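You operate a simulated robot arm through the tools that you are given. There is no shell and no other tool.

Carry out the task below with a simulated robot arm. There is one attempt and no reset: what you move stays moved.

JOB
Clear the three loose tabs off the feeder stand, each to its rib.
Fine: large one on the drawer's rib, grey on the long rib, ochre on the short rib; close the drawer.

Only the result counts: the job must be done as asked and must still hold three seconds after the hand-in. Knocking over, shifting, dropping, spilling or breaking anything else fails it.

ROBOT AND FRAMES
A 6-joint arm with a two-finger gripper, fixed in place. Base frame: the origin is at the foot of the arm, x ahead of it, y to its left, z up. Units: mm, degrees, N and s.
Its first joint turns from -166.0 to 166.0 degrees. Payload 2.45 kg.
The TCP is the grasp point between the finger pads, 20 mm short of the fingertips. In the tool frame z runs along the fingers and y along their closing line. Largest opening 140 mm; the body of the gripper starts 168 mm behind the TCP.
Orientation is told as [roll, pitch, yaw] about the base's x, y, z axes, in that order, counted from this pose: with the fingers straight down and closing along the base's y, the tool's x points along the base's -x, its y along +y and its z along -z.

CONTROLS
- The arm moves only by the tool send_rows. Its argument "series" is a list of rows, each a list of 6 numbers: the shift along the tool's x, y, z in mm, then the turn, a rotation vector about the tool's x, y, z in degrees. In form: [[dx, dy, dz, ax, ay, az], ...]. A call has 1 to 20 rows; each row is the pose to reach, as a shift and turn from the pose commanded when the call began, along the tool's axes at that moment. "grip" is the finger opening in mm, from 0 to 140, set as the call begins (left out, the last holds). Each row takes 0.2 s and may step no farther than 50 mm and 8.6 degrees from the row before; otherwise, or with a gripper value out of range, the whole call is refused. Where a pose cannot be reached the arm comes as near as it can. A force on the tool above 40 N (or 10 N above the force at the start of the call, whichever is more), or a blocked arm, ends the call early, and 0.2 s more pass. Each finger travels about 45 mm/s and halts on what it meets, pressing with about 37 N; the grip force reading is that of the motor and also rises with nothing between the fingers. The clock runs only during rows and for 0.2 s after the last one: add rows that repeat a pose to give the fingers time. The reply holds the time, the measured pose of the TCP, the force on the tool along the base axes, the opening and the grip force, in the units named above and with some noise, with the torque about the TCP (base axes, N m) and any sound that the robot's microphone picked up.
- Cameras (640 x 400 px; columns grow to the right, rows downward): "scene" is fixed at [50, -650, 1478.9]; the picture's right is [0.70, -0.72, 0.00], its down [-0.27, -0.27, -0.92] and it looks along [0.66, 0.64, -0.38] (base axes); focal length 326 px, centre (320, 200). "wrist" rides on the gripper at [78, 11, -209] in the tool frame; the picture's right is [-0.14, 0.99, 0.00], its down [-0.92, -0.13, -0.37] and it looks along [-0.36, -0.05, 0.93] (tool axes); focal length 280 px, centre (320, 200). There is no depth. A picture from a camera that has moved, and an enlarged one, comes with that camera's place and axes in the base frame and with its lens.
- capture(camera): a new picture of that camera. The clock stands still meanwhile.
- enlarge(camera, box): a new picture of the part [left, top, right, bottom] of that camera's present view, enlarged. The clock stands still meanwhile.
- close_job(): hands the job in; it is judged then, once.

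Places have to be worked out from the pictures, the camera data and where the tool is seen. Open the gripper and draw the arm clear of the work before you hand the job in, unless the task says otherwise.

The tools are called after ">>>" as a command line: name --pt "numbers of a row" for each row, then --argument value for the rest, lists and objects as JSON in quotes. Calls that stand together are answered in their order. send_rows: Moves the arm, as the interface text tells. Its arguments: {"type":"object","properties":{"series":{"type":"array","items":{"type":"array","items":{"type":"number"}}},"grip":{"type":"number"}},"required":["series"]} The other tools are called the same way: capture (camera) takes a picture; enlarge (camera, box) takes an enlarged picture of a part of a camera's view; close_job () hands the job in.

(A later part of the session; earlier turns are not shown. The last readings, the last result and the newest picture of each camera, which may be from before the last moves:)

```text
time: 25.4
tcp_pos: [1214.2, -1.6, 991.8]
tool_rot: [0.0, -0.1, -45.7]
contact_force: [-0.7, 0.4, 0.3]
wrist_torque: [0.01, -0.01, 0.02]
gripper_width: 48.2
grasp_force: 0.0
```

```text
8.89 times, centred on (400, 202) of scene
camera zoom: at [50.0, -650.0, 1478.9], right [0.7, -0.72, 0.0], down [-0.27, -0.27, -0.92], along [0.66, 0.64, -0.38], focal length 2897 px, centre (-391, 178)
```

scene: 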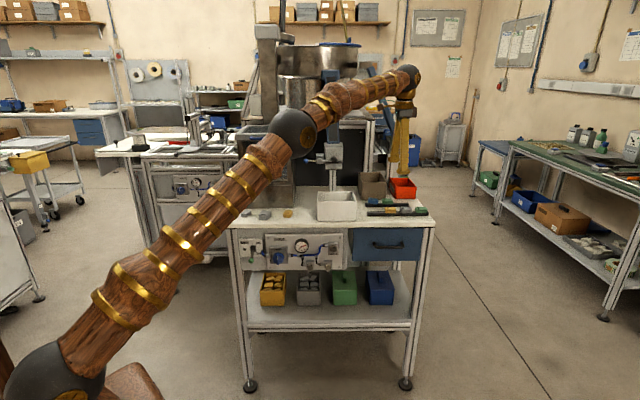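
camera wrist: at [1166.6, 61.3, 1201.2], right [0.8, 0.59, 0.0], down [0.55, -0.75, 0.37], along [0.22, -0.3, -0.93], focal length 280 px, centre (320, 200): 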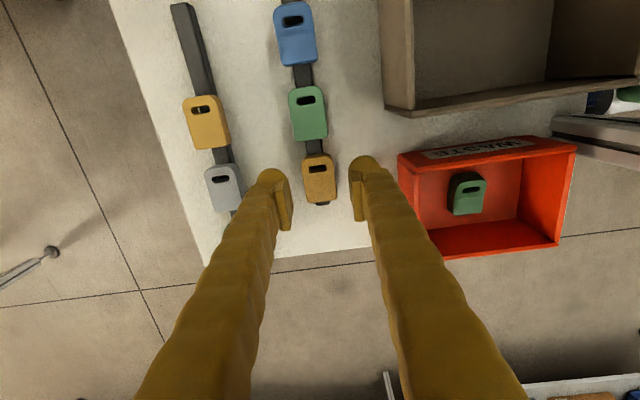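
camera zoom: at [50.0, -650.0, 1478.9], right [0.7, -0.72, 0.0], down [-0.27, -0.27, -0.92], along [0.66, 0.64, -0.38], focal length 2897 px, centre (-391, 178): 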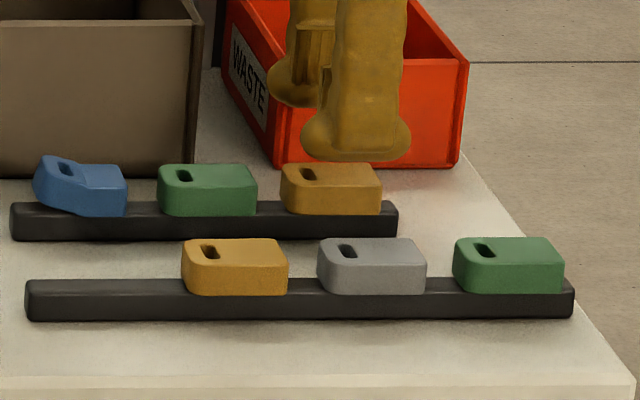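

The ochre tab sits on the short rib just like its neighbours. Now I go up and over to the small grey tab, estimated at (699,400) with heading about 214°.

>>> send_rows --grip 60 --pt "28 -28.5 -20 0 0 0" --pt "56.1 -57 -48 0 0 0" --pt "86.3 -76.4 -80 0 0 -8" --pt "126.5 -85.9 -105 0 0 -16" --pt "171.8 -87.7 -115 0 0 -24" --pt "217 -89.5 -115 0 0 -32" --pt "262.2 -91.3 -115 0 0 -40" --pt "307.5 -93.1 -115 0 0 -48" --pt "352.7 -94.9 -115 0 0 -56" --pt "397.9 -96.7 -115 0 0 -64" --pt "436.2 -92.8 -110 0 0 -72" --pt "474.7 -90 -100 0 0 -79" --pt "517.5 -88.5 -100 0 0 -79" --pt "560.7 -86.8 -100 0 0 -79" --pt "603.8 -85 -100 0 0 -79" --pt "645.9 -83.6 -100 0 0 -79" --pt "645.9 -83.6 -100 0 0 -79"

>>> capture --camera "wrist"

>>> enlarge --camera "wrist" --box '[288, 130, 352, 170]'

>>> capture --camera "scene"

```text
time: 28.1
tcp_pos: [808.6, 279.4, 1094.4]
tool_rot: [-0.3, 0.2, 33.2]
contact_force: [-12.9, -15.8, 1.6]
wrist_torque: [2.14, -1.68, 0.74]
gripper_width: 59.4
grasp_force: 0.0
stopped in row 13: the force on the tool passed its limit at 73 N (the readings are from after the stop); the commanded pose is now the measured one
```

```text
taken
camera wrist: at [736.1, 247.5, 1302.7], right [-0.43, 0.9, 0.0], down [0.84, 0.4, 0.37], along [0.33, 0.15, -0.93], focal length 280 px, centre (320, 200)
```

wrist: 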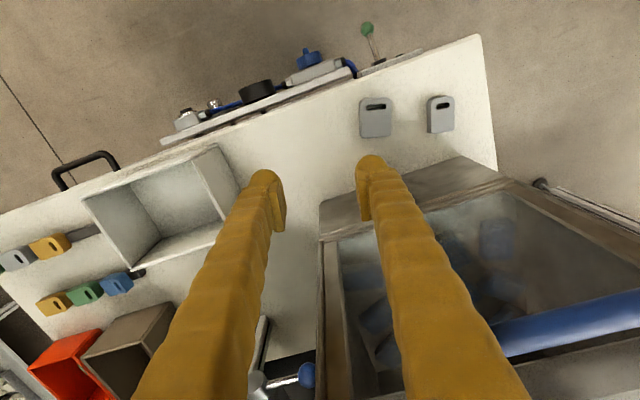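

```text
10.00 times, centred on (320, 150) of wrist
camera zoom: at [736.1, 247.5, 1302.7], right [-0.43, 0.9, 0.0], down [0.84, 0.4, 0.37], along [0.33, 0.15, -0.93], focal length 2804 px, centre (320, 700)
```

zoom: 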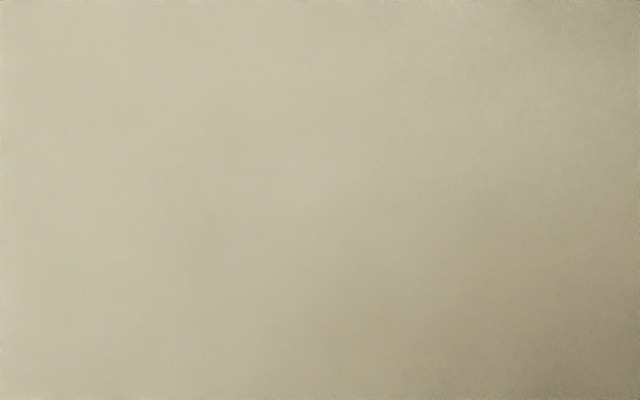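

```text
taken
```

scene: 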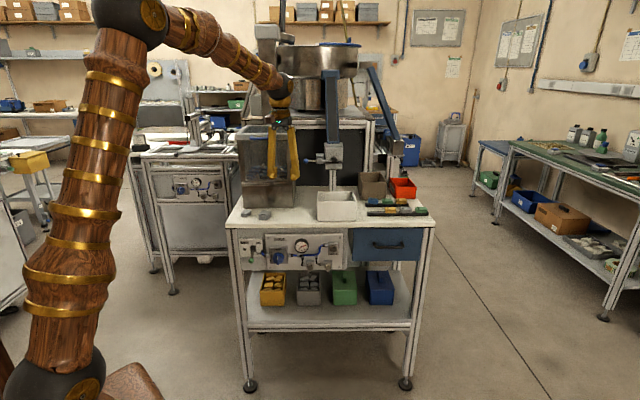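

The tool touched the hopper (force toward -x,-y), probably its protruding blue bar near the top. I back off immediately away from the hopper and check that nothing moved.

>>> send_rows --pt "4 -15 0 0 0 0" --pt "12 -40 0 0 0 0" --pt "12 -40 0 0 0 0"

>>> enlarge --camera "scene" --box '[220, 110, 340, 240]'

>>> enlarge --camera "scene" --box '[235, 200, 305, 235]'

>>> enlarge --camera "scene" --box '[250, 130, 330, 230]'

```text
time: 28.9
tcp_pos: [820.1, 241.2, 1093.6]
tool_rot: [-0.2, 0.1, 33.3]
contact_force: [-0.7, -0.2, -0.2]
wrist_torque: [-0.01, 0.0, -0.01]
gripper_width: 60.2
grasp_force: 0.0
```

```text
3.08 times, centred on (280, 175) of scene
camera zoom: at [50.0, -650.0, 1478.9], right [0.7, -0.72, 0.0], down [-0.27, -0.27, -0.92], along [0.66, 0.64, -0.38], focal length 1003 px, centre (443, 277)
```

zoom: 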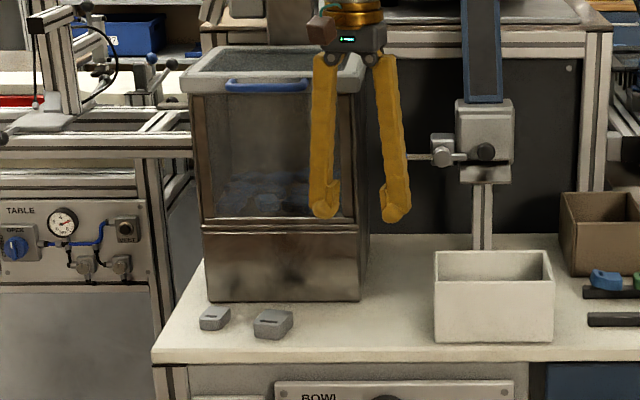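

```text
9.14 times, centred on (270, 218) of scene
camera zoom: at [50.0, -650.0, 1478.9], right [0.7, -0.72, 0.0], down [-0.27, -0.27, -0.92], along [0.66, 0.64, -0.38], focal length 2980 px, centre (777, 40)
```

zoom: 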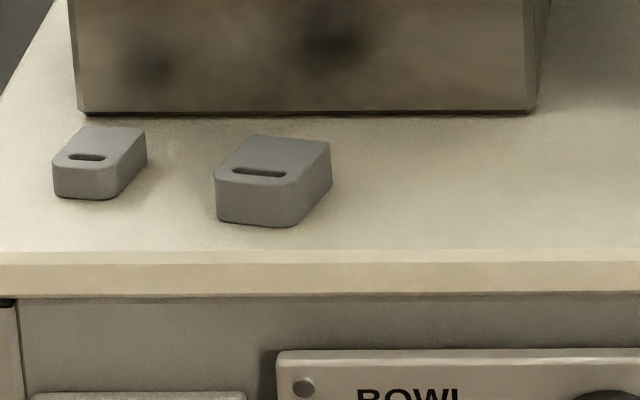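

```text
4.00 times, centred on (290, 180) of scene
camera zoom: at [50.0, -650.0, 1478.9], right [0.7, -0.72, 0.0], down [-0.27, -0.27, -0.92], along [0.66, 0.64, -0.38], focal length 1304 px, centre (440, 280)
```

zoom: 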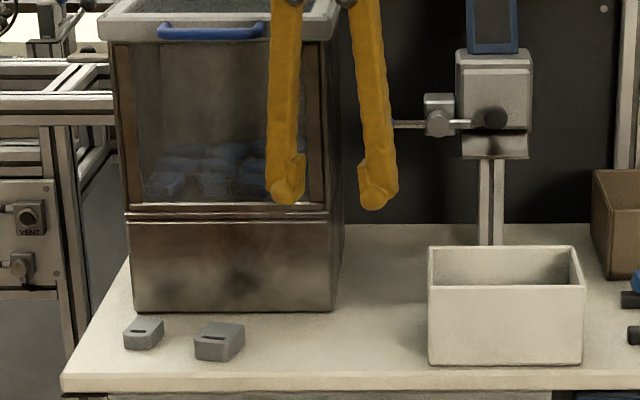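

The hopper, its lid and the tabs haven't moved; the lid's blue handle at z≈1222 was what the finger brushed. For the two remaining tabs I'll lean the tool 15° back toward the robot so it stays clear of the handle; first move away and tilt.

>>> send_rows --pt "36 -7 0 0 0 0" --pt "73 -14 0 0 0 0" --pt "73 -14 0 0 -7.5 0" --pt "73 -14 0 0 -15 0" --pt "73 -14 0 0 -15 0"

>>> capture --camera "wrist"

>>> capture --camera "scene"

```text
time: 30.1
tcp_pos: [765.5, 190.5, 1094.6]
tool_rot: [-0.3, -15.1, 33.2]
contact_force: [0.3, 0.3, -0.4]
wrist_torque: [0.0, -0.02, 0.01]
gripper_width: 60.0
grasp_force: 0.0
```

```text
taken
camera wrist: at [651.2, 128.4, 1275.6], right [-0.43, 0.9, 0.03], down [0.73, 0.33, 0.6], along [0.53, 0.28, -0.8], focal length 280 px, centre (320, 200)
```

wrist: 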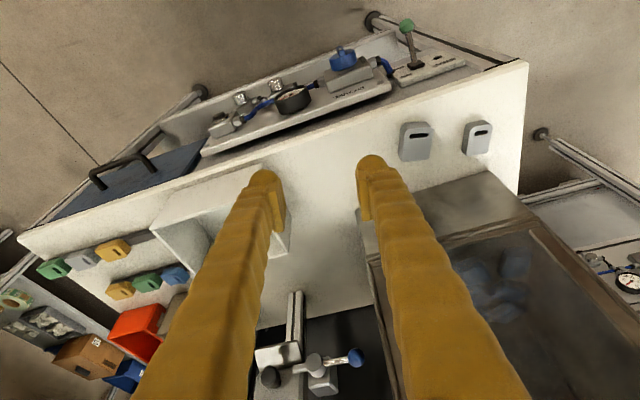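

```text
taken
```

scene: 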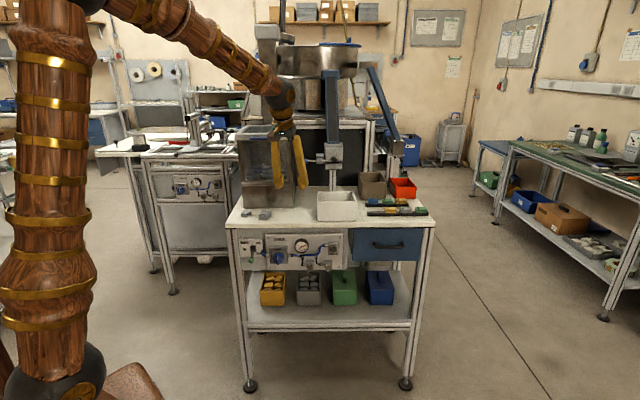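

Tilt is as intended, leaning toward the robot. Now I move sideways to a pre-approach point for the small grey tab.

>>> send_rows --pt "-3.7 42.3 8 0 0 0" --pt "-7.4 84.6 16 0 0 0" --pt "-11.1 127 24 0 0 0" --pt "-14.8 169.3 32 0 0 0" --pt "-18.6 211.7 40.2 0 0 0" --pt "-18.6 211.7 40.2 0 0 0"

>>> capture --camera "wrist"

>>> enlarge --camera "wrist" --box '[270, 100, 370, 200]'

>>> enlarge --camera "scene" --box '[200, 60, 340, 240]'

```text
time: 31.5
tcp_pos: [674.4, 382.3, 1061.9]
tool_rot: [-0.2, -15.0, 33.4]
contact_force: [-0.5, -0.9, -0.2]
wrist_torque: [0.02, -0.01, 0.0]
gripper_width: 60.2
grasp_force: 0.1
```

```text
taken
camera wrist: at [559.1, 321.4, 1243.6], right [-0.43, 0.9, 0.03], down [0.73, 0.33, 0.6], along [0.53, 0.28, -0.8], focal length 280 px, centre (320, 200)
```

wrist: 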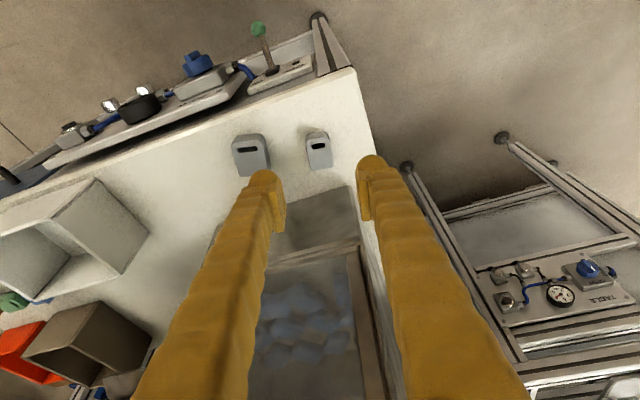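

```text
4.00 times, centred on (320, 150) of wrist
camera zoom: at [559.1, 321.4, 1243.6], right [-0.43, 0.9, 0.03], down [0.73, 0.33, 0.6], along [0.53, 0.28, -0.8], focal length 1122 px, centre (320, 400)
```

zoom: 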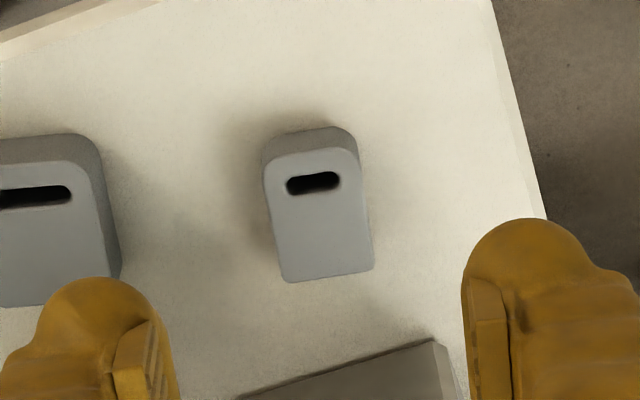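

```text
2.22 times, centred on (270, 150) of scene
camera zoom: at [50.0, -650.0, 1478.9], right [0.7, -0.72, 0.0], down [-0.27, -0.27, -0.92], along [0.66, 0.64, -0.38], focal length 724 px, centre (431, 311)
```

zoom: 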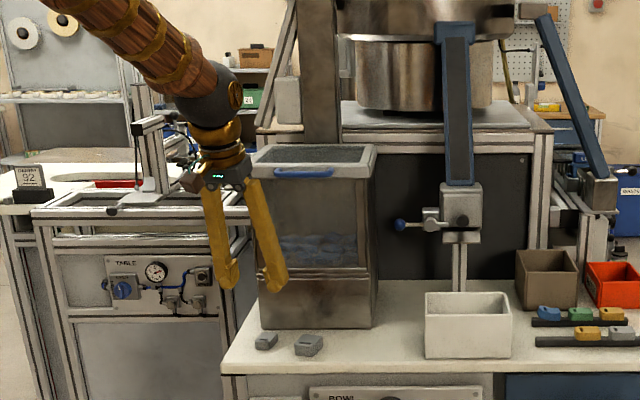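

The grey tab lies at tool-frame offset about (7.6, 0.5) from the axis, 119 mm to go. I approach along the tilted axis, stopping about 8 mm high for a check.

>>> send_rows --pt "7.6 0.5 30 0 0 -0.8" --pt "7.6 0.5 70 0 0 -0.8" --pt "7.6 0.5 100 0 0 -0.8" --pt "7.6 0.5 111 0 0 -0.8" --pt "7.6 0.5 111 0 0 -0.8"

>>> capture --camera "wrist"

>>> enlarge --camera "scene" --box '[230, 130, 320, 240]'

```text
time: 32.7
tcp_pos: [693.4, 395.7, 951.7]
tool_rot: [-0.5, -14.9, 34.1]
contact_force: [-0.3, 0.1, 0.5]
wrist_torque: [-0.01, 0.03, -0.02]
gripper_width: 59.9
grasp_force: 0.1
```

```text
taken
camera wrist: at [578.1, 332.3, 1131.8], right [-0.44, 0.9, 0.03], down [0.73, 0.34, 0.6], along [0.52, 0.28, -0.8], focal length 280 px, centre (320, 200)
```

wrist: 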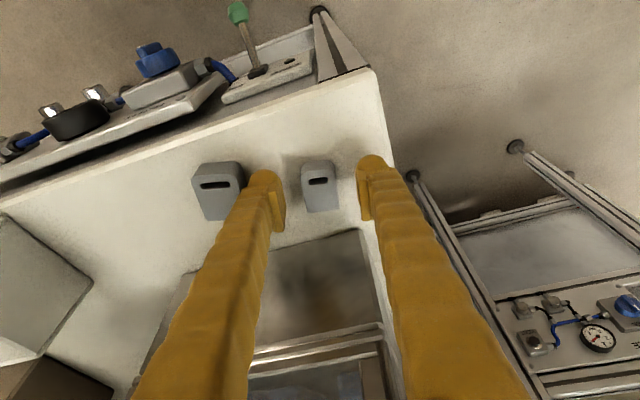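

```text
3.64 times, centred on (275, 185) of scene
camera zoom: at [50.0, -650.0, 1478.9], right [0.7, -0.72, 0.0], down [-0.27, -0.27, -0.92], along [0.66, 0.64, -0.38], focal length 1185 px, centre (484, 254)
```

zoom: 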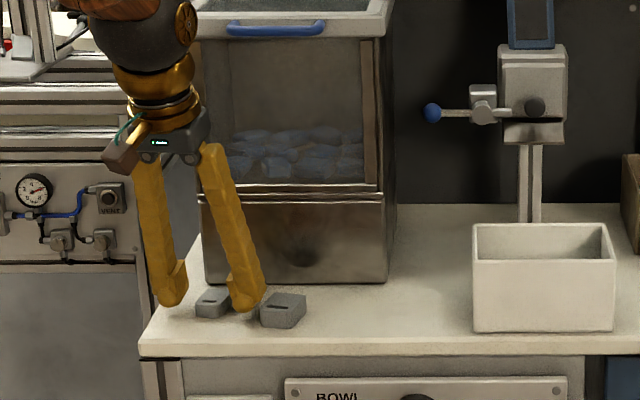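

The tab is centred with safe gaps to the large tab. I lower the last few mm watching force.

>>> send_rows --grip 52 --pt "0 0 3 0 0 0" --pt "0 0 5 0 0 0" --pt "0 0 7 0 0 0" --pt "0 0 7 0 0 0"

```text
time: 33.7
tcp_pos: [693.6, 395.6, 944.8]
tool_rot: [-0.5, -14.9, 34.0]
contact_force: [0.2, -0.2, 0.1]
wrist_torque: [0.0, 0.01, 0.0]
gripper_width: 52.2
grasp_force: 0.0
```

No contact yet at TCP 944.8; one more mm and close on the tab.

>>> send_rows --pt "0 0 1.2 0 0 0" --pt "0 0 1.2 0 0 0"

>>> send_rows --grip 0 --pt "0 0 0 0 0 0" --pt "0 0 0 0 0 0" --pt "0 0 0 0 0 0" --pt "0 0 0 0 0 0" --pt "0 0 0 0 0 0"

>>> enlarge --camera "wrist" --box '[260, 130, 380, 240]'

```text
time: 34.3
tcp_pos: [694.6, 395.9, 941.7]
tool_rot: [-0.5, -15.0, 34.0]
contact_force: [-2.0, -2.1, 4.6]
wrist_torque: [0.05, 0.17, 0.09]
gripper_width: 51.7
grasp_force: 0.1
```

```text
time: 35.5
tcp_pos: [694.4, 396.5, 941.4]
tool_rot: [-0.5, -15.0, 34.1]
contact_force: [0.4, 4.0, 13.8]
wrist_torque: [0.27, 0.09, -0.09]
gripper_width: 25.8
grasp_force: 37.1
```

```text
3.64 times, centred on (320, 185) of wrist
camera zoom: at [579.8, 333.4, 1123.6], right [-0.44, 0.9, 0.03], down [0.73, 0.34, 0.6], along [0.52, 0.28, -0.8], focal length 1020 px, centre (320, 254)
```

zoom: 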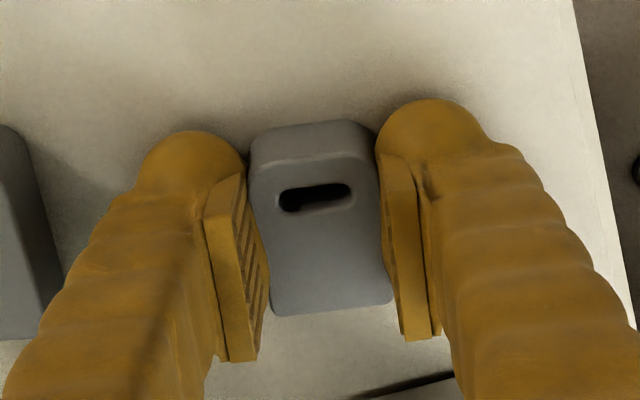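

Gripped (25.8 mm, 37 N). I retract along the tool axis, lifting the tab clear.

>>> send_rows --pt "0 0 -12 0 0 0" --pt "0 0 -50 0 0 0" --pt "0 0 -92 0 0 0" --pt "0 0 -130 0 0 0" --pt "0 0 -130 0 0 0"

>>> capture --camera "wrist"

>>> enlarge --camera "scene" --box '[200, 110, 340, 240]'

```text
time: 36.7
tcp_pos: [665.1, 378.9, 1069.6]
tool_rot: [-0.6, -15.0, 34.1]
contact_force: [-0.2, 0.4, -0.2]
wrist_torque: [0.0, 0.01, 0.0]
gripper_width: 25.7
grasp_force: 37.3
```

```text
taken
camera wrist: at [550.7, 317.1, 1250.8], right [-0.44, 0.9, 0.03], down [0.73, 0.34, 0.6], along [0.52, 0.28, -0.8], focal length 280 px, centre (320, 200)
```

wrist: 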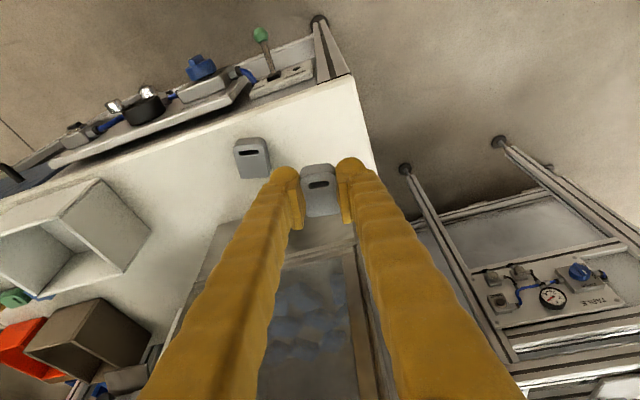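

```text
3.08 times, centred on (270, 175) of scene
camera zoom: at [50.0, -650.0, 1478.9], right [0.7, -0.72, 0.0], down [-0.27, -0.27, -0.92], along [0.66, 0.64, -0.38], focal length 1003 px, centre (474, 277)
```

zoom: 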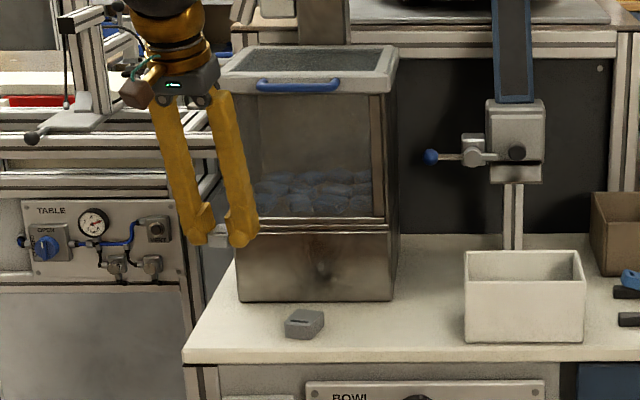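

The tab is lifted cleanly. Now the arc to above the long rib's free spot, swinging clear of the hopper and over the white bin.

>>> send_rows --pt "18.4 -32.6 -18.4 0 0 0" --pt "31 -75.9 -26.9 2.07 0 7.73" --pt "23.2 -120.1 -24.8 4.14 0 15.45" --pt "15.3 -164.4 -22.7 6.21 0 23.18" --pt "7.5 -208.7 -20.6 8.28 0 30.91" --pt "-0.3 -252.9 -18.6 10.35 0 38.64" --pt "-8.1 -297.2 -16.5 12.42 0 46.36" --pt "-25.5 -339.6 -11.8 14.49 0 54.09" --pt "-47.2 -379.2 -6 16.56 0 61.82" --pt "-70.7 -417.5 0.3 18.63 0 69.54" --pt "-95.1 -455.5 6.8 20.6 0 76.9" --pt "-111.8 -490.7 16.5 20.6 0 76.9" --pt "-120.8 -517.2 39.6 20.6 0 76.9" --pt "-120.8 -517.2 39.6 20.6 0 76.9"

>>> capture --camera "wrist"

>>> capture --camera "scene"

```text
time: 39.7
tcp_pos: [1060.6, 17.2, 1066.4]
tool_rot: [0.0, -15.5, -45.7]
contact_force: [0.0, 0.2, 0.4]
wrist_torque: [0.01, -0.04, -0.01]
gripper_width: 26.1
grasp_force: 37.4
```

```text
taken
camera wrist: at [977.9, 118.3, 1246.3], right [0.8, 0.6, 0.04], down [0.46, -0.65, 0.6], along [0.38, -0.46, -0.8], focal length 280 px, centre (320, 200)
```

wrist: 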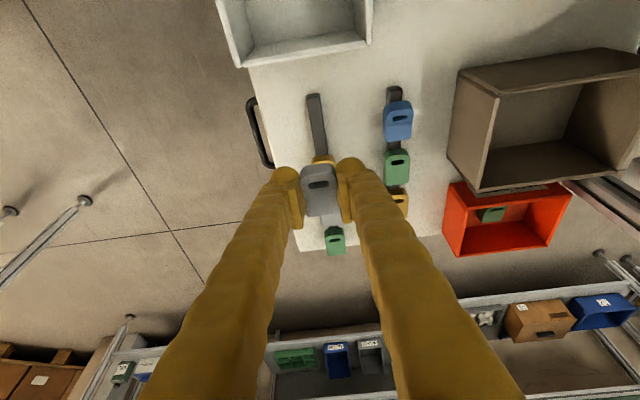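

```text
taken
```

scene: 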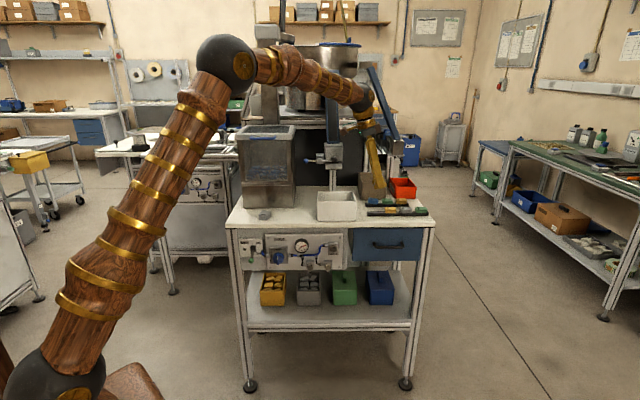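

Arrived above the long rib. A small orientation correction (0.5–0.6°) keeps the tab flat; I descend vertically to about 20 mm above the rib and check alignment.

>>> send_rows --pt "10 1 28 0.6 0.5 0" --pt "20 2 57 0.6 0.5 0" --pt "28.7 2.2 85.5 0.6 0.5 0" --pt "28.7 2.2 85.5 0.6 0.5 0"

>>> capture --camera "wrist"

>>> enlarge --camera "wrist" --box '[260, 60, 390, 250]'

>>> enlarge --camera "scene" --box '[350, 170, 430, 225]'

```text
time: 40.7
tcp_pos: [1058.9, 25.2, 975.7]
tool_rot: [-0.8, -14.9, -45.5]
contact_force: [-0.3, 1.0, 0.4]
wrist_torque: [-0.01, 0.03, 0.01]
gripper_width: 25.8
grasp_force: 36.9
```

```text
taken
camera wrist: at [977.1, 126.8, 1157.3], right [0.8, 0.6, 0.02], down [0.47, -0.65, 0.59], along [0.37, -0.47, -0.8], focal length 280 px, centre (320, 200)
```

wrist: 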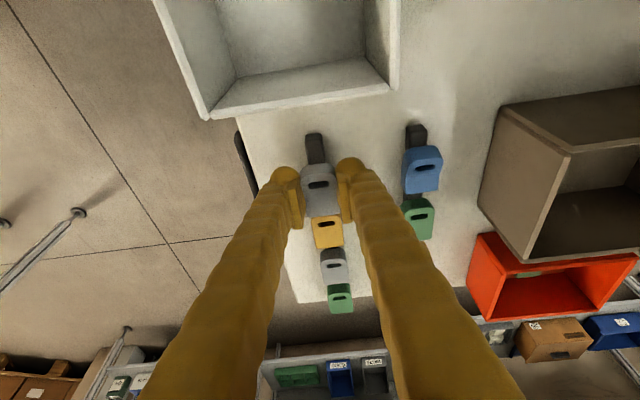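

```text
2.11 times, centred on (325, 155) of wrist
camera zoom: at [977.1, 126.8, 1157.3], right [0.8, 0.6, 0.02], down [0.47, -0.65, 0.59], along [0.37, -0.47, -0.8], focal length 590 px, centre (310, 295)
```

zoom: 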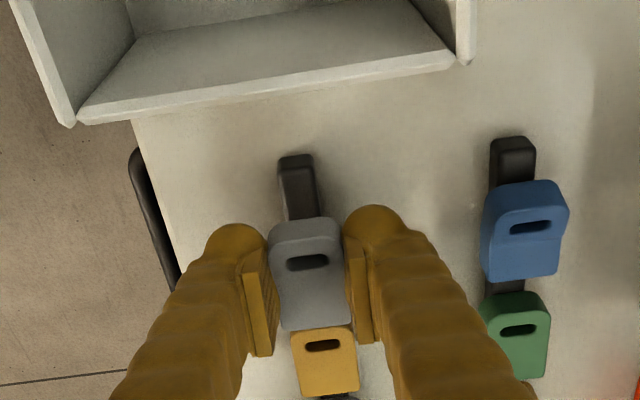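

```text
7.27 times, centred on (390, 198) of scene
camera zoom: at [50.0, -650.0, 1478.9], right [0.7, -0.72, 0.0], down [-0.27, -0.27, -0.92], along [0.66, 0.64, -0.38], focal length 2370 px, centre (-189, 218)
```

zoom: 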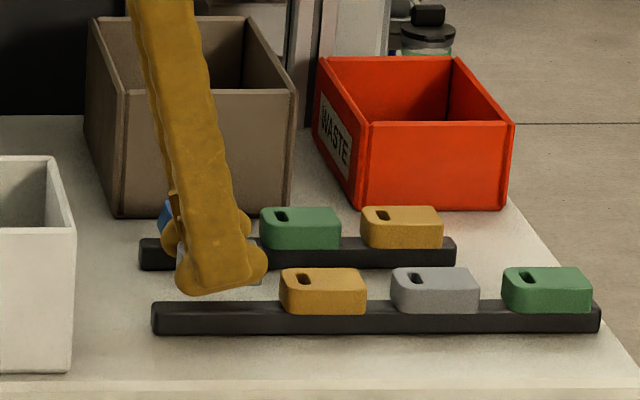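

Rib and tab are aligned by the projected line; the gaps to the rib end and to the parked ochre tab are about 11–12 mm each. Lower vertically 17 mm, then fine steps.

>>> send_rows --pt "2 0 7.7 0 0 0" --pt "3.6 0 13.5 0 0 0" --pt "4.4 0 16.4 0 0 0" --pt "4.4 0 16.4 0 0 0"

>>> enlarge --camera "wrist" --box '[260, 60, 390, 250]'

>>> enlarge --camera "scene" --box '[350, 170, 430, 225]'

```text
time: 41.7
tcp_pos: [1058.7, 24.1, 958.3]
tool_rot: [-0.8, -15.0, -45.7]
contact_force: [-0.3, -0.2, 2.7]
wrist_torque: [-0.02, -0.05, 0.05]
gripper_width: 25.6
grasp_force: 36.9
```

```text
2.11 times, centred on (325, 155) of wrist
camera zoom: at [977.4, 125.9, 1139.8], right [0.8, 0.6, 0.02], down [0.47, -0.65, 0.6], along [0.37, -0.47, -0.8], focal length 590 px, centre (310, 295)
```

zoom: 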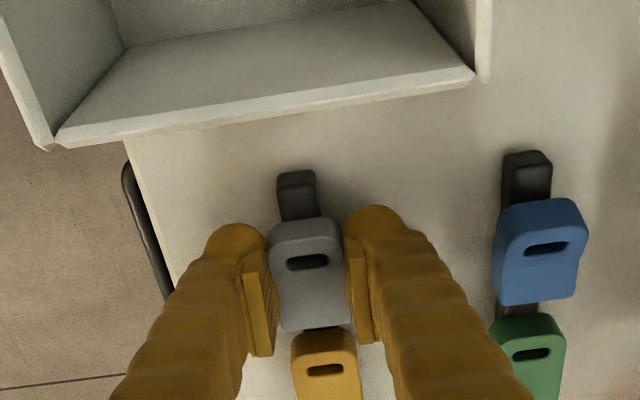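

```text
7.27 times, centred on (390, 198) of scene
camera zoom: at [50.0, -650.0, 1478.9], right [0.7, -0.72, 0.0], down [-0.27, -0.27, -0.92], along [0.66, 0.64, -0.38], focal length 2370 px, centre (-189, 218)
```

zoom: 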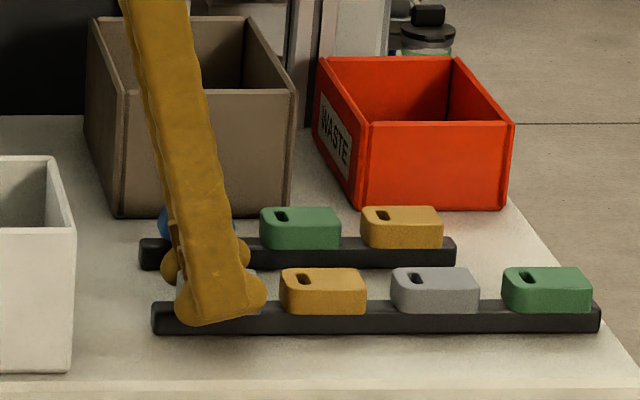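

A first light contact appears (2.7 N). I continue in 1 mm steps until seated.

>>> send_rows --pt "0.26 0 1 0 0 0" --pt "0.26 0 1 0 0 0"

```text
time: 42.3
tcp_pos: [1057.6, 23.5, 957.8]
tool_rot: [-0.6, -14.9, -45.6]
contact_force: [-0.5, 0.9, 13.1]
wrist_torque: [-0.1, -0.15, 0.01]
gripper_width: 25.8
grasp_force: 36.7
```

Seated with 13 N. Release, then retract along the tool axis.

>>> send_rows --grip 50 --pt "0 0 0 0 0 0" --pt "0 0 0 0 0 0" --pt "0 0 0 0 0 0" --pt "0 0 0 0 0 0"

>>> send_rows --pt "0 0 -10 0 0 0" --pt "0 0 -40 0 0 0" --pt "0 0 -80 0 0 0" --pt "0 0 -120 0 0 0" --pt "0 0 -120 0 0 0"

>>> capture --camera "wrist"

>>> enlarge --camera "scene" --box '[350, 170, 430, 225]'

```text
time: 43.3
tcp_pos: [1058.3, 23.4, 957.2]
tool_rot: [-0.7, -14.9, -45.6]
contact_force: [0.3, -0.2, 0.6]
wrist_torque: [0.01, -0.02, -0.04]
gripper_width: 50.2
grasp_force: 0.1
```

```text
time: 44.5
tcp_pos: [1038.3, 46.2, 1073.5]
tool_rot: [-0.7, -14.9, -45.7]
contact_force: [-0.9, -0.1, 0.3]
wrist_torque: [-0.02, -0.01, 0.01]
gripper_width: 50.2
grasp_force: 0.0
```

```text
taken
camera wrist: at [957.4, 148.2, 1255.4], right [0.8, 0.6, 0.02], down [0.47, -0.65, 0.59], along [0.37, -0.47, -0.8], focal length 280 px, centre (320, 200)
```

wrist: 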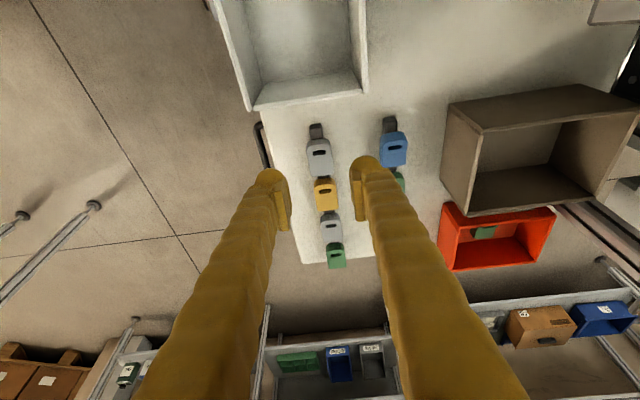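

```text
7.27 times, centred on (390, 198) of scene
camera zoom: at [50.0, -650.0, 1478.9], right [0.7, -0.72, 0.0], down [-0.27, -0.27, -0.92], along [0.66, 0.64, -0.38], focal length 2370 px, centre (-189, 218)
```

zoom: 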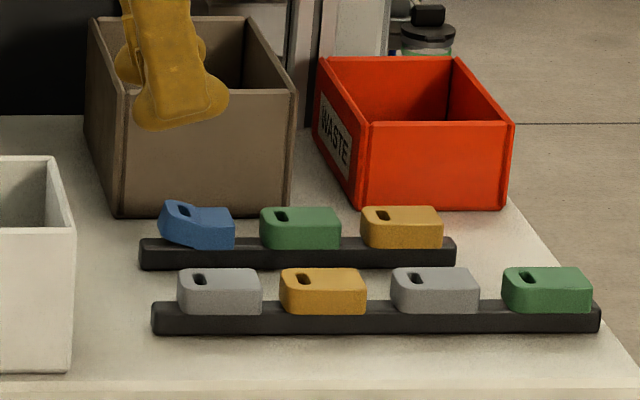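

Grey is on the long rib. Next the drawer: I'll straighten the tool, rising slightly, to set up for the handle.

>>> send_rows --pt "-4 0 -15 -0.35 7.45 0" --pt "-8 0 -29 -0.7 14.9 0" --pt "-8 0 -29 -0.7 14.9 0"

```text
time: 45.3
tcp_pos: [1038.4, 48.2, 1102.3]
tool_rot: [0.1, -0.1, -45.6]
contact_force: [-0.3, 0.6, -0.5]
wrist_torque: [-0.02, 0.01, 0.01]
gripper_width: 49.9
grasp_force: 0.0
```

Tool is vertical again. I move out in front of the drawer to view the handle and drawer front.

>>> send_rows --pt "-11 -36 12 0 0 0" --pt "-22 -72 24 0 0 0" --pt "-34 -108 45 0 0 0" --pt "-45 -144 65 0 0 0" --pt "-57 -180 84 0 0 0" --pt "-68 -215.7 102 0 0 0" --pt "-68 -215.7 102 0 0 0"

>>> capture --camera "wrist"

>>> capture --camera "scene"

```text
time: 46.9
tcp_pos: [930.7, -154.2, 1002.2]
tool_rot: [0.1, -0.1, -45.7]
contact_force: [0.3, 0.8, -0.4]
wrist_torque: [0.03, 0.0, 0.01]
gripper_width: 50.0
grasp_force: 0.0
```

```text
taken
camera wrist: at [883.7, -90.2, 1210.5], right [0.8, 0.59, 0.0], down [0.55, -0.75, 0.37], along [0.22, -0.3, -0.93], focal length 280 px, centre (320, 200)
```

wrist: 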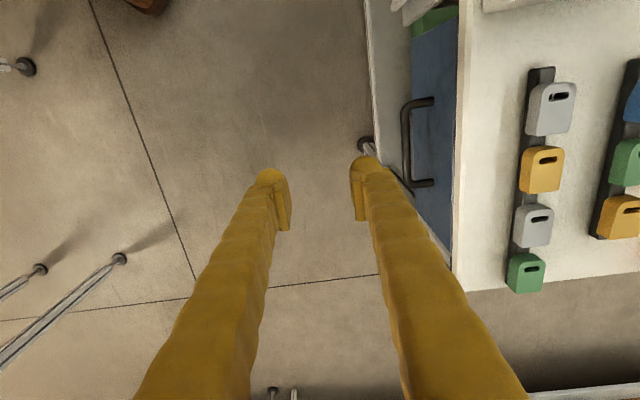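

```text
taken
```

scene: 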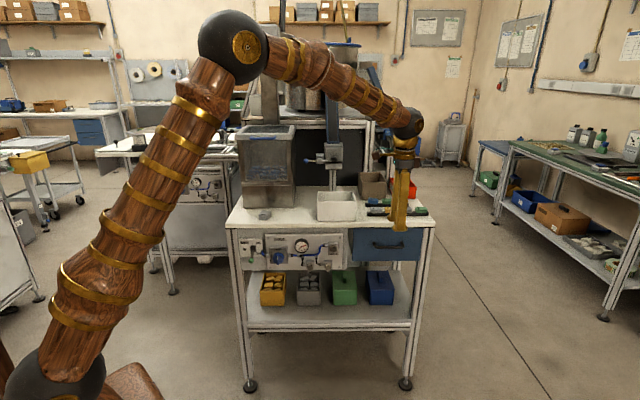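

I enlarge the drawer front and handle for measuring.

>>> enlarge --camera "wrist" --box '[360, 0, 480, 270]'

>>> enlarge --camera "scene" --box '[340, 215, 440, 275]'

```text
1.48 times, centred on (420, 135) of wrist
camera zoom: at [883.7, -90.2, 1210.5], right [0.8, 0.59, 0.0], down [0.55, -0.75, 0.37], along [0.22, -0.3, -0.93], focal length 415 px, centre (172, 296)
```

zoom: 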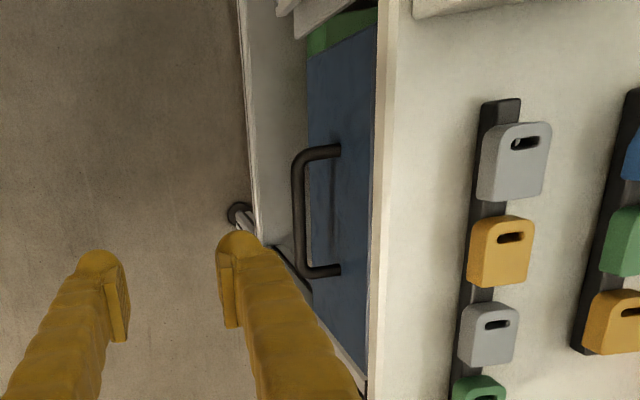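

```text
6.40 times, centred on (390, 245) of scene
camera zoom: at [50.0, -650.0, 1478.9], right [0.7, -0.72, 0.0], down [-0.27, -0.27, -0.92], along [0.66, 0.64, -0.38], focal length 2086 px, centre (-128, -88)
```

zoom: 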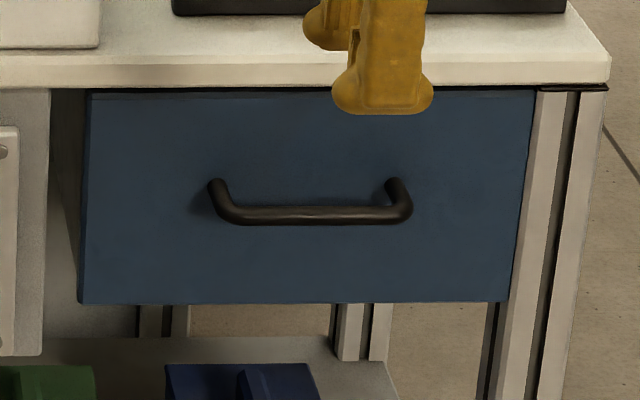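

The handle bar's centre is at about (1018.5,-76.5,829.5), standing 34 mm off the front. I turn the tool horizontal (pointing into the stand, closing vertically) while still in front of it.

>>> send_rows --pt "0 1 9 -8.2 0 0" --pt "-1 2 18 -16.4 0 0" --pt "-1 3 27 -24.6 0 0" --pt "-2 4 36 -32.8 0 0" --pt "-2 5 45 -41 0 0" --pt "-3 6 54 -49.2 0 0" --pt "-4 7 63 -57.4 0 0" --pt "-5 8 72 -65.6 0 0" --pt "-5 9 81 -73.8 0 0" --pt "-6 11 90 -82 0 0" --pt "-6.5 13 100 -90 0 0" --pt "-6.5 13 100 -90 0 0"

>>> capture --camera "wrist"

>>> capture --camera "scene"

```text
time: 49.5
tcp_pos: [944.7, -147.6, 901.8]
tool_rot: [90.1, 0.0, -45.7]
contact_force: [0.0, -0.2, -0.4]
wrist_torque: [0.04, -0.01, 0.01]
gripper_width: 50.0
grasp_force: 0.0
```

```text
taken
camera wrist: at [741.0, -236.7, 911.3], right [0.09, -0.1, 0.99], down [0.38, -0.92, -0.13], along [0.92, 0.39, -0.05], focal length 280 px, centre (320, 200)
```

wrist: 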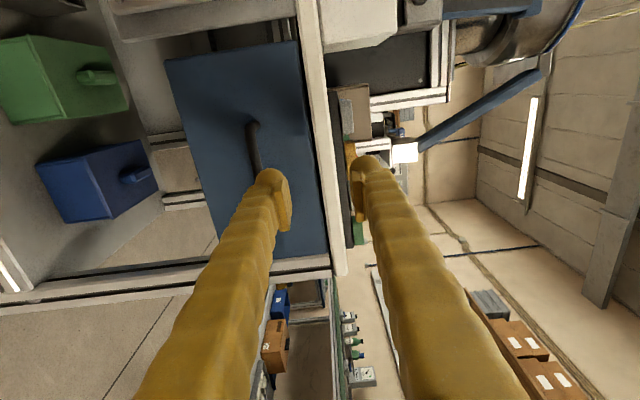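

```text
taken
```

scene: 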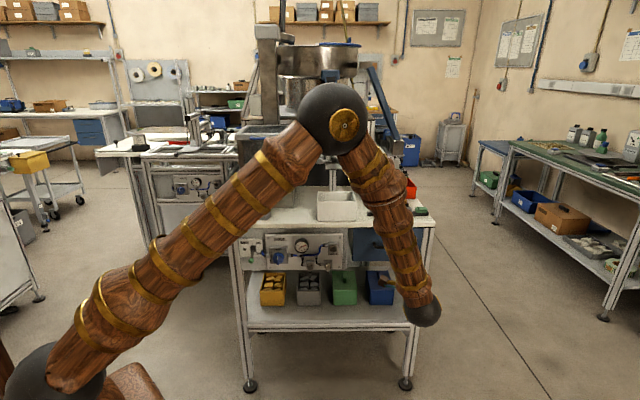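

The horizontal pose is reached exactly. I lower to the handle's height and then look before advancing.

>>> send_rows --pt "0 -36 5 0 0 0" --pt "-1 -72 15 0 0 0" --pt "-1 -72 35 0 0 0" --pt "-1 -72 35 0 0 0"

>>> capture --camera "wrist"

>>> enlarge --camera "wrist" --box '[220, 80, 420, 260]'

>>> enlarge --camera "scene" --box '[340, 215, 440, 275]'

```text
time: 50.5
tcp_pos: [970.2, -123.6, 828.1]
tool_rot: [90.1, -0.2, -45.7]
contact_force: [-0.5, -0.2, 1.1]
wrist_torque: [0.02, -0.02, 0.01]
gripper_width: 50.3
grasp_force: 0.0
```

```text
taken
camera wrist: at [766.2, -213.3, 838.6], right [0.09, -0.1, 0.99], down [0.38, -0.92, -0.13], along [0.92, 0.39, -0.05], focal length 280 px, centre (320, 200)
```

wrist: 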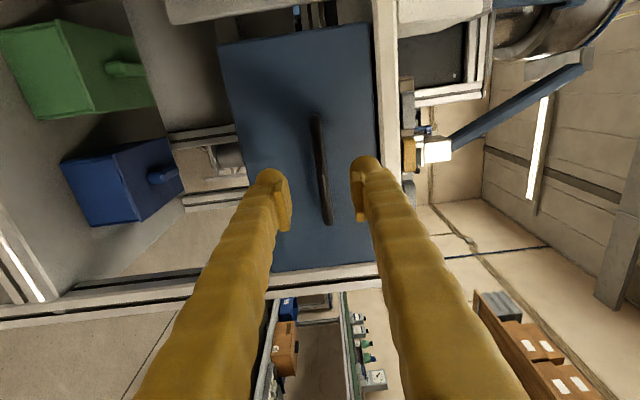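

```text
2.22 times, centred on (320, 170) of wrist
camera zoom: at [766.2, -213.3, 838.6], right [0.09, -0.1, 0.99], down [0.38, -0.92, -0.13], along [0.92, 0.39, -0.05], focal length 623 px, centre (320, 267)
```

zoom: 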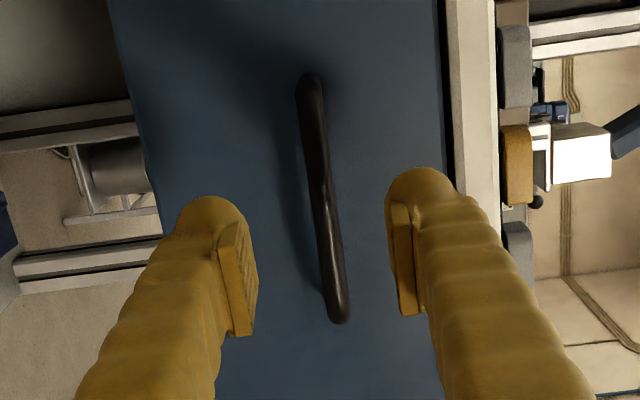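

```text
6.40 times, centred on (390, 245) of scene
camera zoom: at [50.0, -650.0, 1478.9], right [0.7, -0.72, 0.0], down [-0.27, -0.27, -0.92], along [0.66, 0.64, -0.38], focal length 2086 px, centre (-128, -88)
```

zoom: 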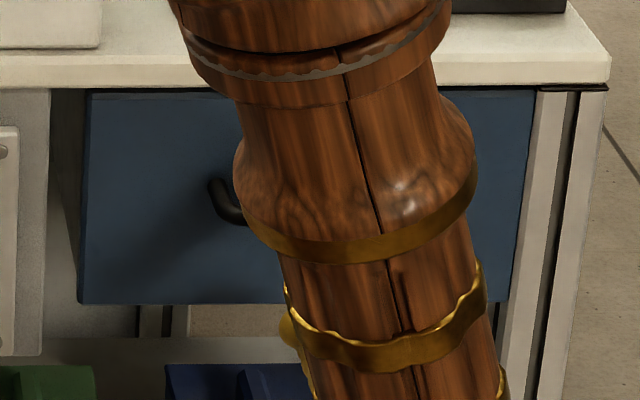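

The bar is centred between the fingers as predicted. I advance 64 mm so the bar lies at the grasp point.

>>> send_rows --pt "0 1 30 0 0 0" --pt "0 1 50 0 0 0" --pt "0 1 60 0 0 0" --pt "0 1 64 0 0 0" --pt "0 1 64 0 0 0"

>>> enlarge --camera "wrist" --box '[220, 80, 420, 260]'

```text
time: 51.7
tcp_pos: [1017.8, -78.8, 829.0]
tool_rot: [90.1, 0.0, -45.7]
contact_force: [-0.4, 0.5, 0.6]
wrist_torque: [-0.04, -0.02, 0.02]
gripper_width: 50.2
grasp_force: 0.0
```

```text
2.22 times, centred on (320, 170) of wrist
camera zoom: at [813.2, -168.8, 839.4], right [0.09, -0.1, 0.99], down [0.38, -0.92, -0.13], along [0.92, 0.39, -0.05], focal length 623 px, centre (320, 267)
```

zoom: 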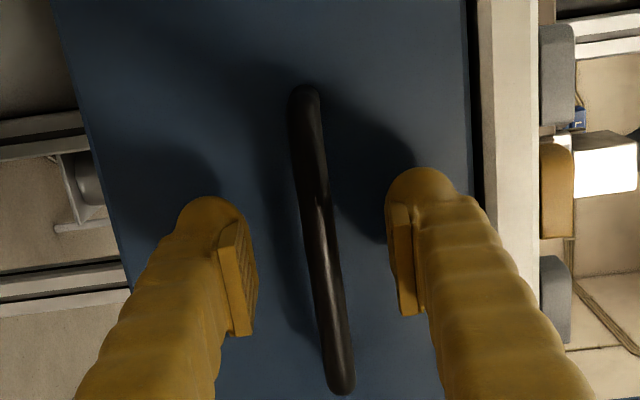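

The bar is between the pads with no contact. Closing on the bar.

>>> send_rows --grip 0 --pt "0 0 0 0 0 0" --pt "0 0 0 0 0 0" --pt "0 0 0 0 0 0" --pt "0 0 0 0 0 0" --pt "0 0 0 0 0 0"

```text
time: 52.9
tcp_pos: [1017.0, -78.0, 830.0]
tool_rot: [90.1, 0.0, -45.7]
contact_force: [0.0, 1.5, 15.5]
wrist_torque: [0.52, 0.41, 0.04]
gripper_width: 8.1
grasp_force: 35.9
```

The bar is gripped (8 mm); the 15 N upward suggests the bar is slightly higher, so I ease up 1 mm and then pull gently.

>>> send_rows --pt "0 0.8 0 0 0 0" --pt "0 0.8 -2 0 0 0" --pt "0 0.8 -6 0 0 0" --pt "0 0.8 -14 0 0 0" --pt "0 0.8 -14 0 0 0"

```text
time: 54.1
tcp_pos: [1007.0, -87.1, 829.9]
tool_rot: [89.9, 0.0, -45.6]
contact_force: [-0.8, 2.1, 3.5]
wrist_torque: [0.02, 0.01, -0.09]
gripper_width: 8.0
grasp_force: 36.2
```

The drawer follows with almost no force. I keep pulling it out steadily.

>>> send_rows --pt "0 0 -15 0 0 0" --pt "0 0 -35 0 0 0" --pt "0 0 -55 0 0 0" --pt "0 0 -75 0 0 0" --pt "0 0 -95 0 0 0" --pt "0 0 -115 0 0 0" --pt "0 0 -130 0 0 0" --pt "0 0 -140 0 0 0" --pt "0 0 -140 0 0 0"

>>> capture --camera "scene"

>>> capture --camera "wrist"

```text
time: 56.1
tcp_pos: [908.2, -187.3, 829.9]
tool_rot: [90.1, 0.0, -45.7]
contact_force: [19.3, -19.3, -25.3]
wrist_torque: [0.07, 0.21, -0.1]
gripper_width: 7.9
grasp_force: 35.5
```

```text
taken
```

scene: 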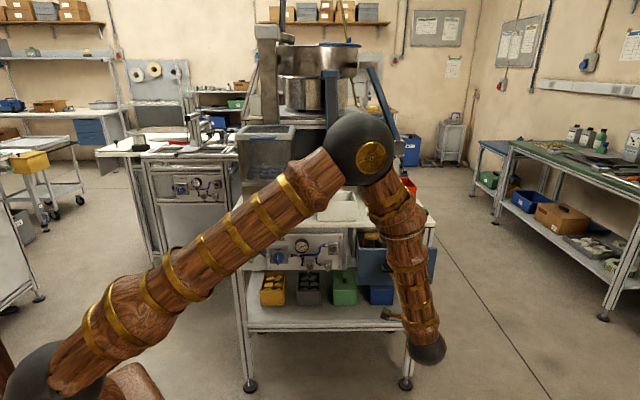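

```text
taken
camera wrist: at [703.8, -276.8, 840.7], right [0.1, -0.1, 0.99], down [0.38, -0.92, -0.13], along [0.92, 0.39, -0.05], focal length 280 px, centre (320, 200)
```

wrist: 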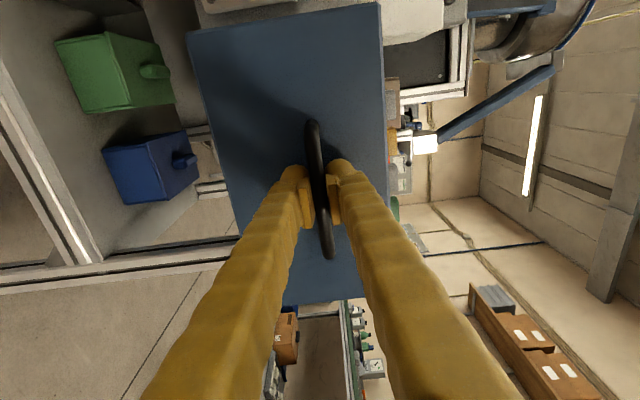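

The drawer is out about 150 mm; side load is building slightly, so I relax 1.5 mm toward the pull before doing more.

>>> send_rows --pt "-0.8 -0.7 0 0 0 0" --pt "-1.5 -1.4 0 0 0 0" --pt "-1.5 -1.4 0 0 0 0"

>>> enlarge --camera "scene" --box '[330, 200, 450, 300]'

```text
time: 56.9
tcp_pos: [908.3, -185.6, 829.2]
tool_rot: [90.1, -0.1, -45.4]
contact_force: [-5.6, 8.0, 6.2]
wrist_torque: [0.11, 0.06, 0.33]
gripper_width: 7.6
grasp_force: 35.1
```

```text
4.00 times, centred on (390, 250) of scene
camera zoom: at [50.0, -650.0, 1478.9], right [0.7, -0.72, 0.0], down [-0.27, -0.27, -0.92], along [0.66, 0.64, -0.38], focal length 1304 px, centre (40, 0)
```

zoom: 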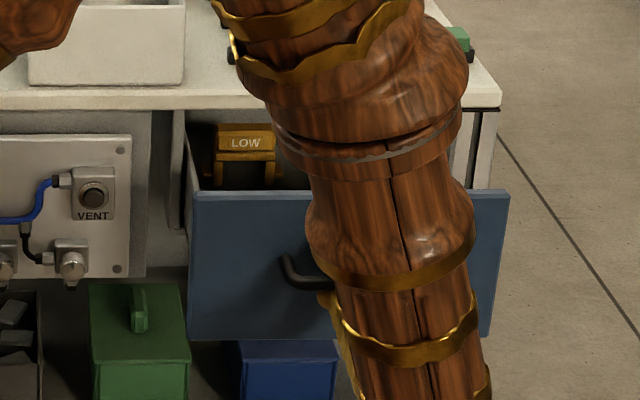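

Forces are relaxed. Pull 40 mm more in gentle steps, watching for an end stop.

>>> send_rows --pt "0 0 -8 0 0 0" --pt "0 0 -18 0 0 0" --pt "-0.2 0 -28 0 0 0" --pt "-0.4 0 -38 0 0 0" --pt "-0.4 0 -38 0 0 0"

>>> enlarge --camera "scene" --box '[330, 200, 450, 300]'

```text
time: 58.1
tcp_pos: [880.4, -214.3, 830.2]
tool_rot: [90.1, -0.1, -45.6]
contact_force: [-19.8, 18.0, 27.7]
wrist_torque: [0.23, 0.09, 0.25]
gripper_width: 7.7
grasp_force: 35.6
```

```text
4.00 times, centred on (390, 250) of scene
camera zoom: at [50.0, -650.0, 1478.9], right [0.7, -0.72, 0.0], down [-0.27, -0.27, -0.92], along [0.66, 0.64, -0.38], focal length 1304 px, centre (40, 0)
```

zoom: 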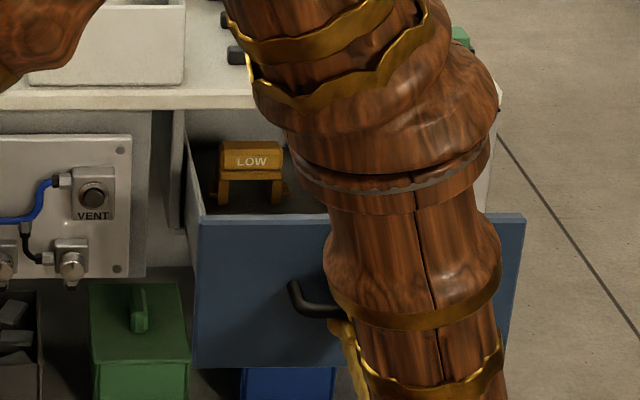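

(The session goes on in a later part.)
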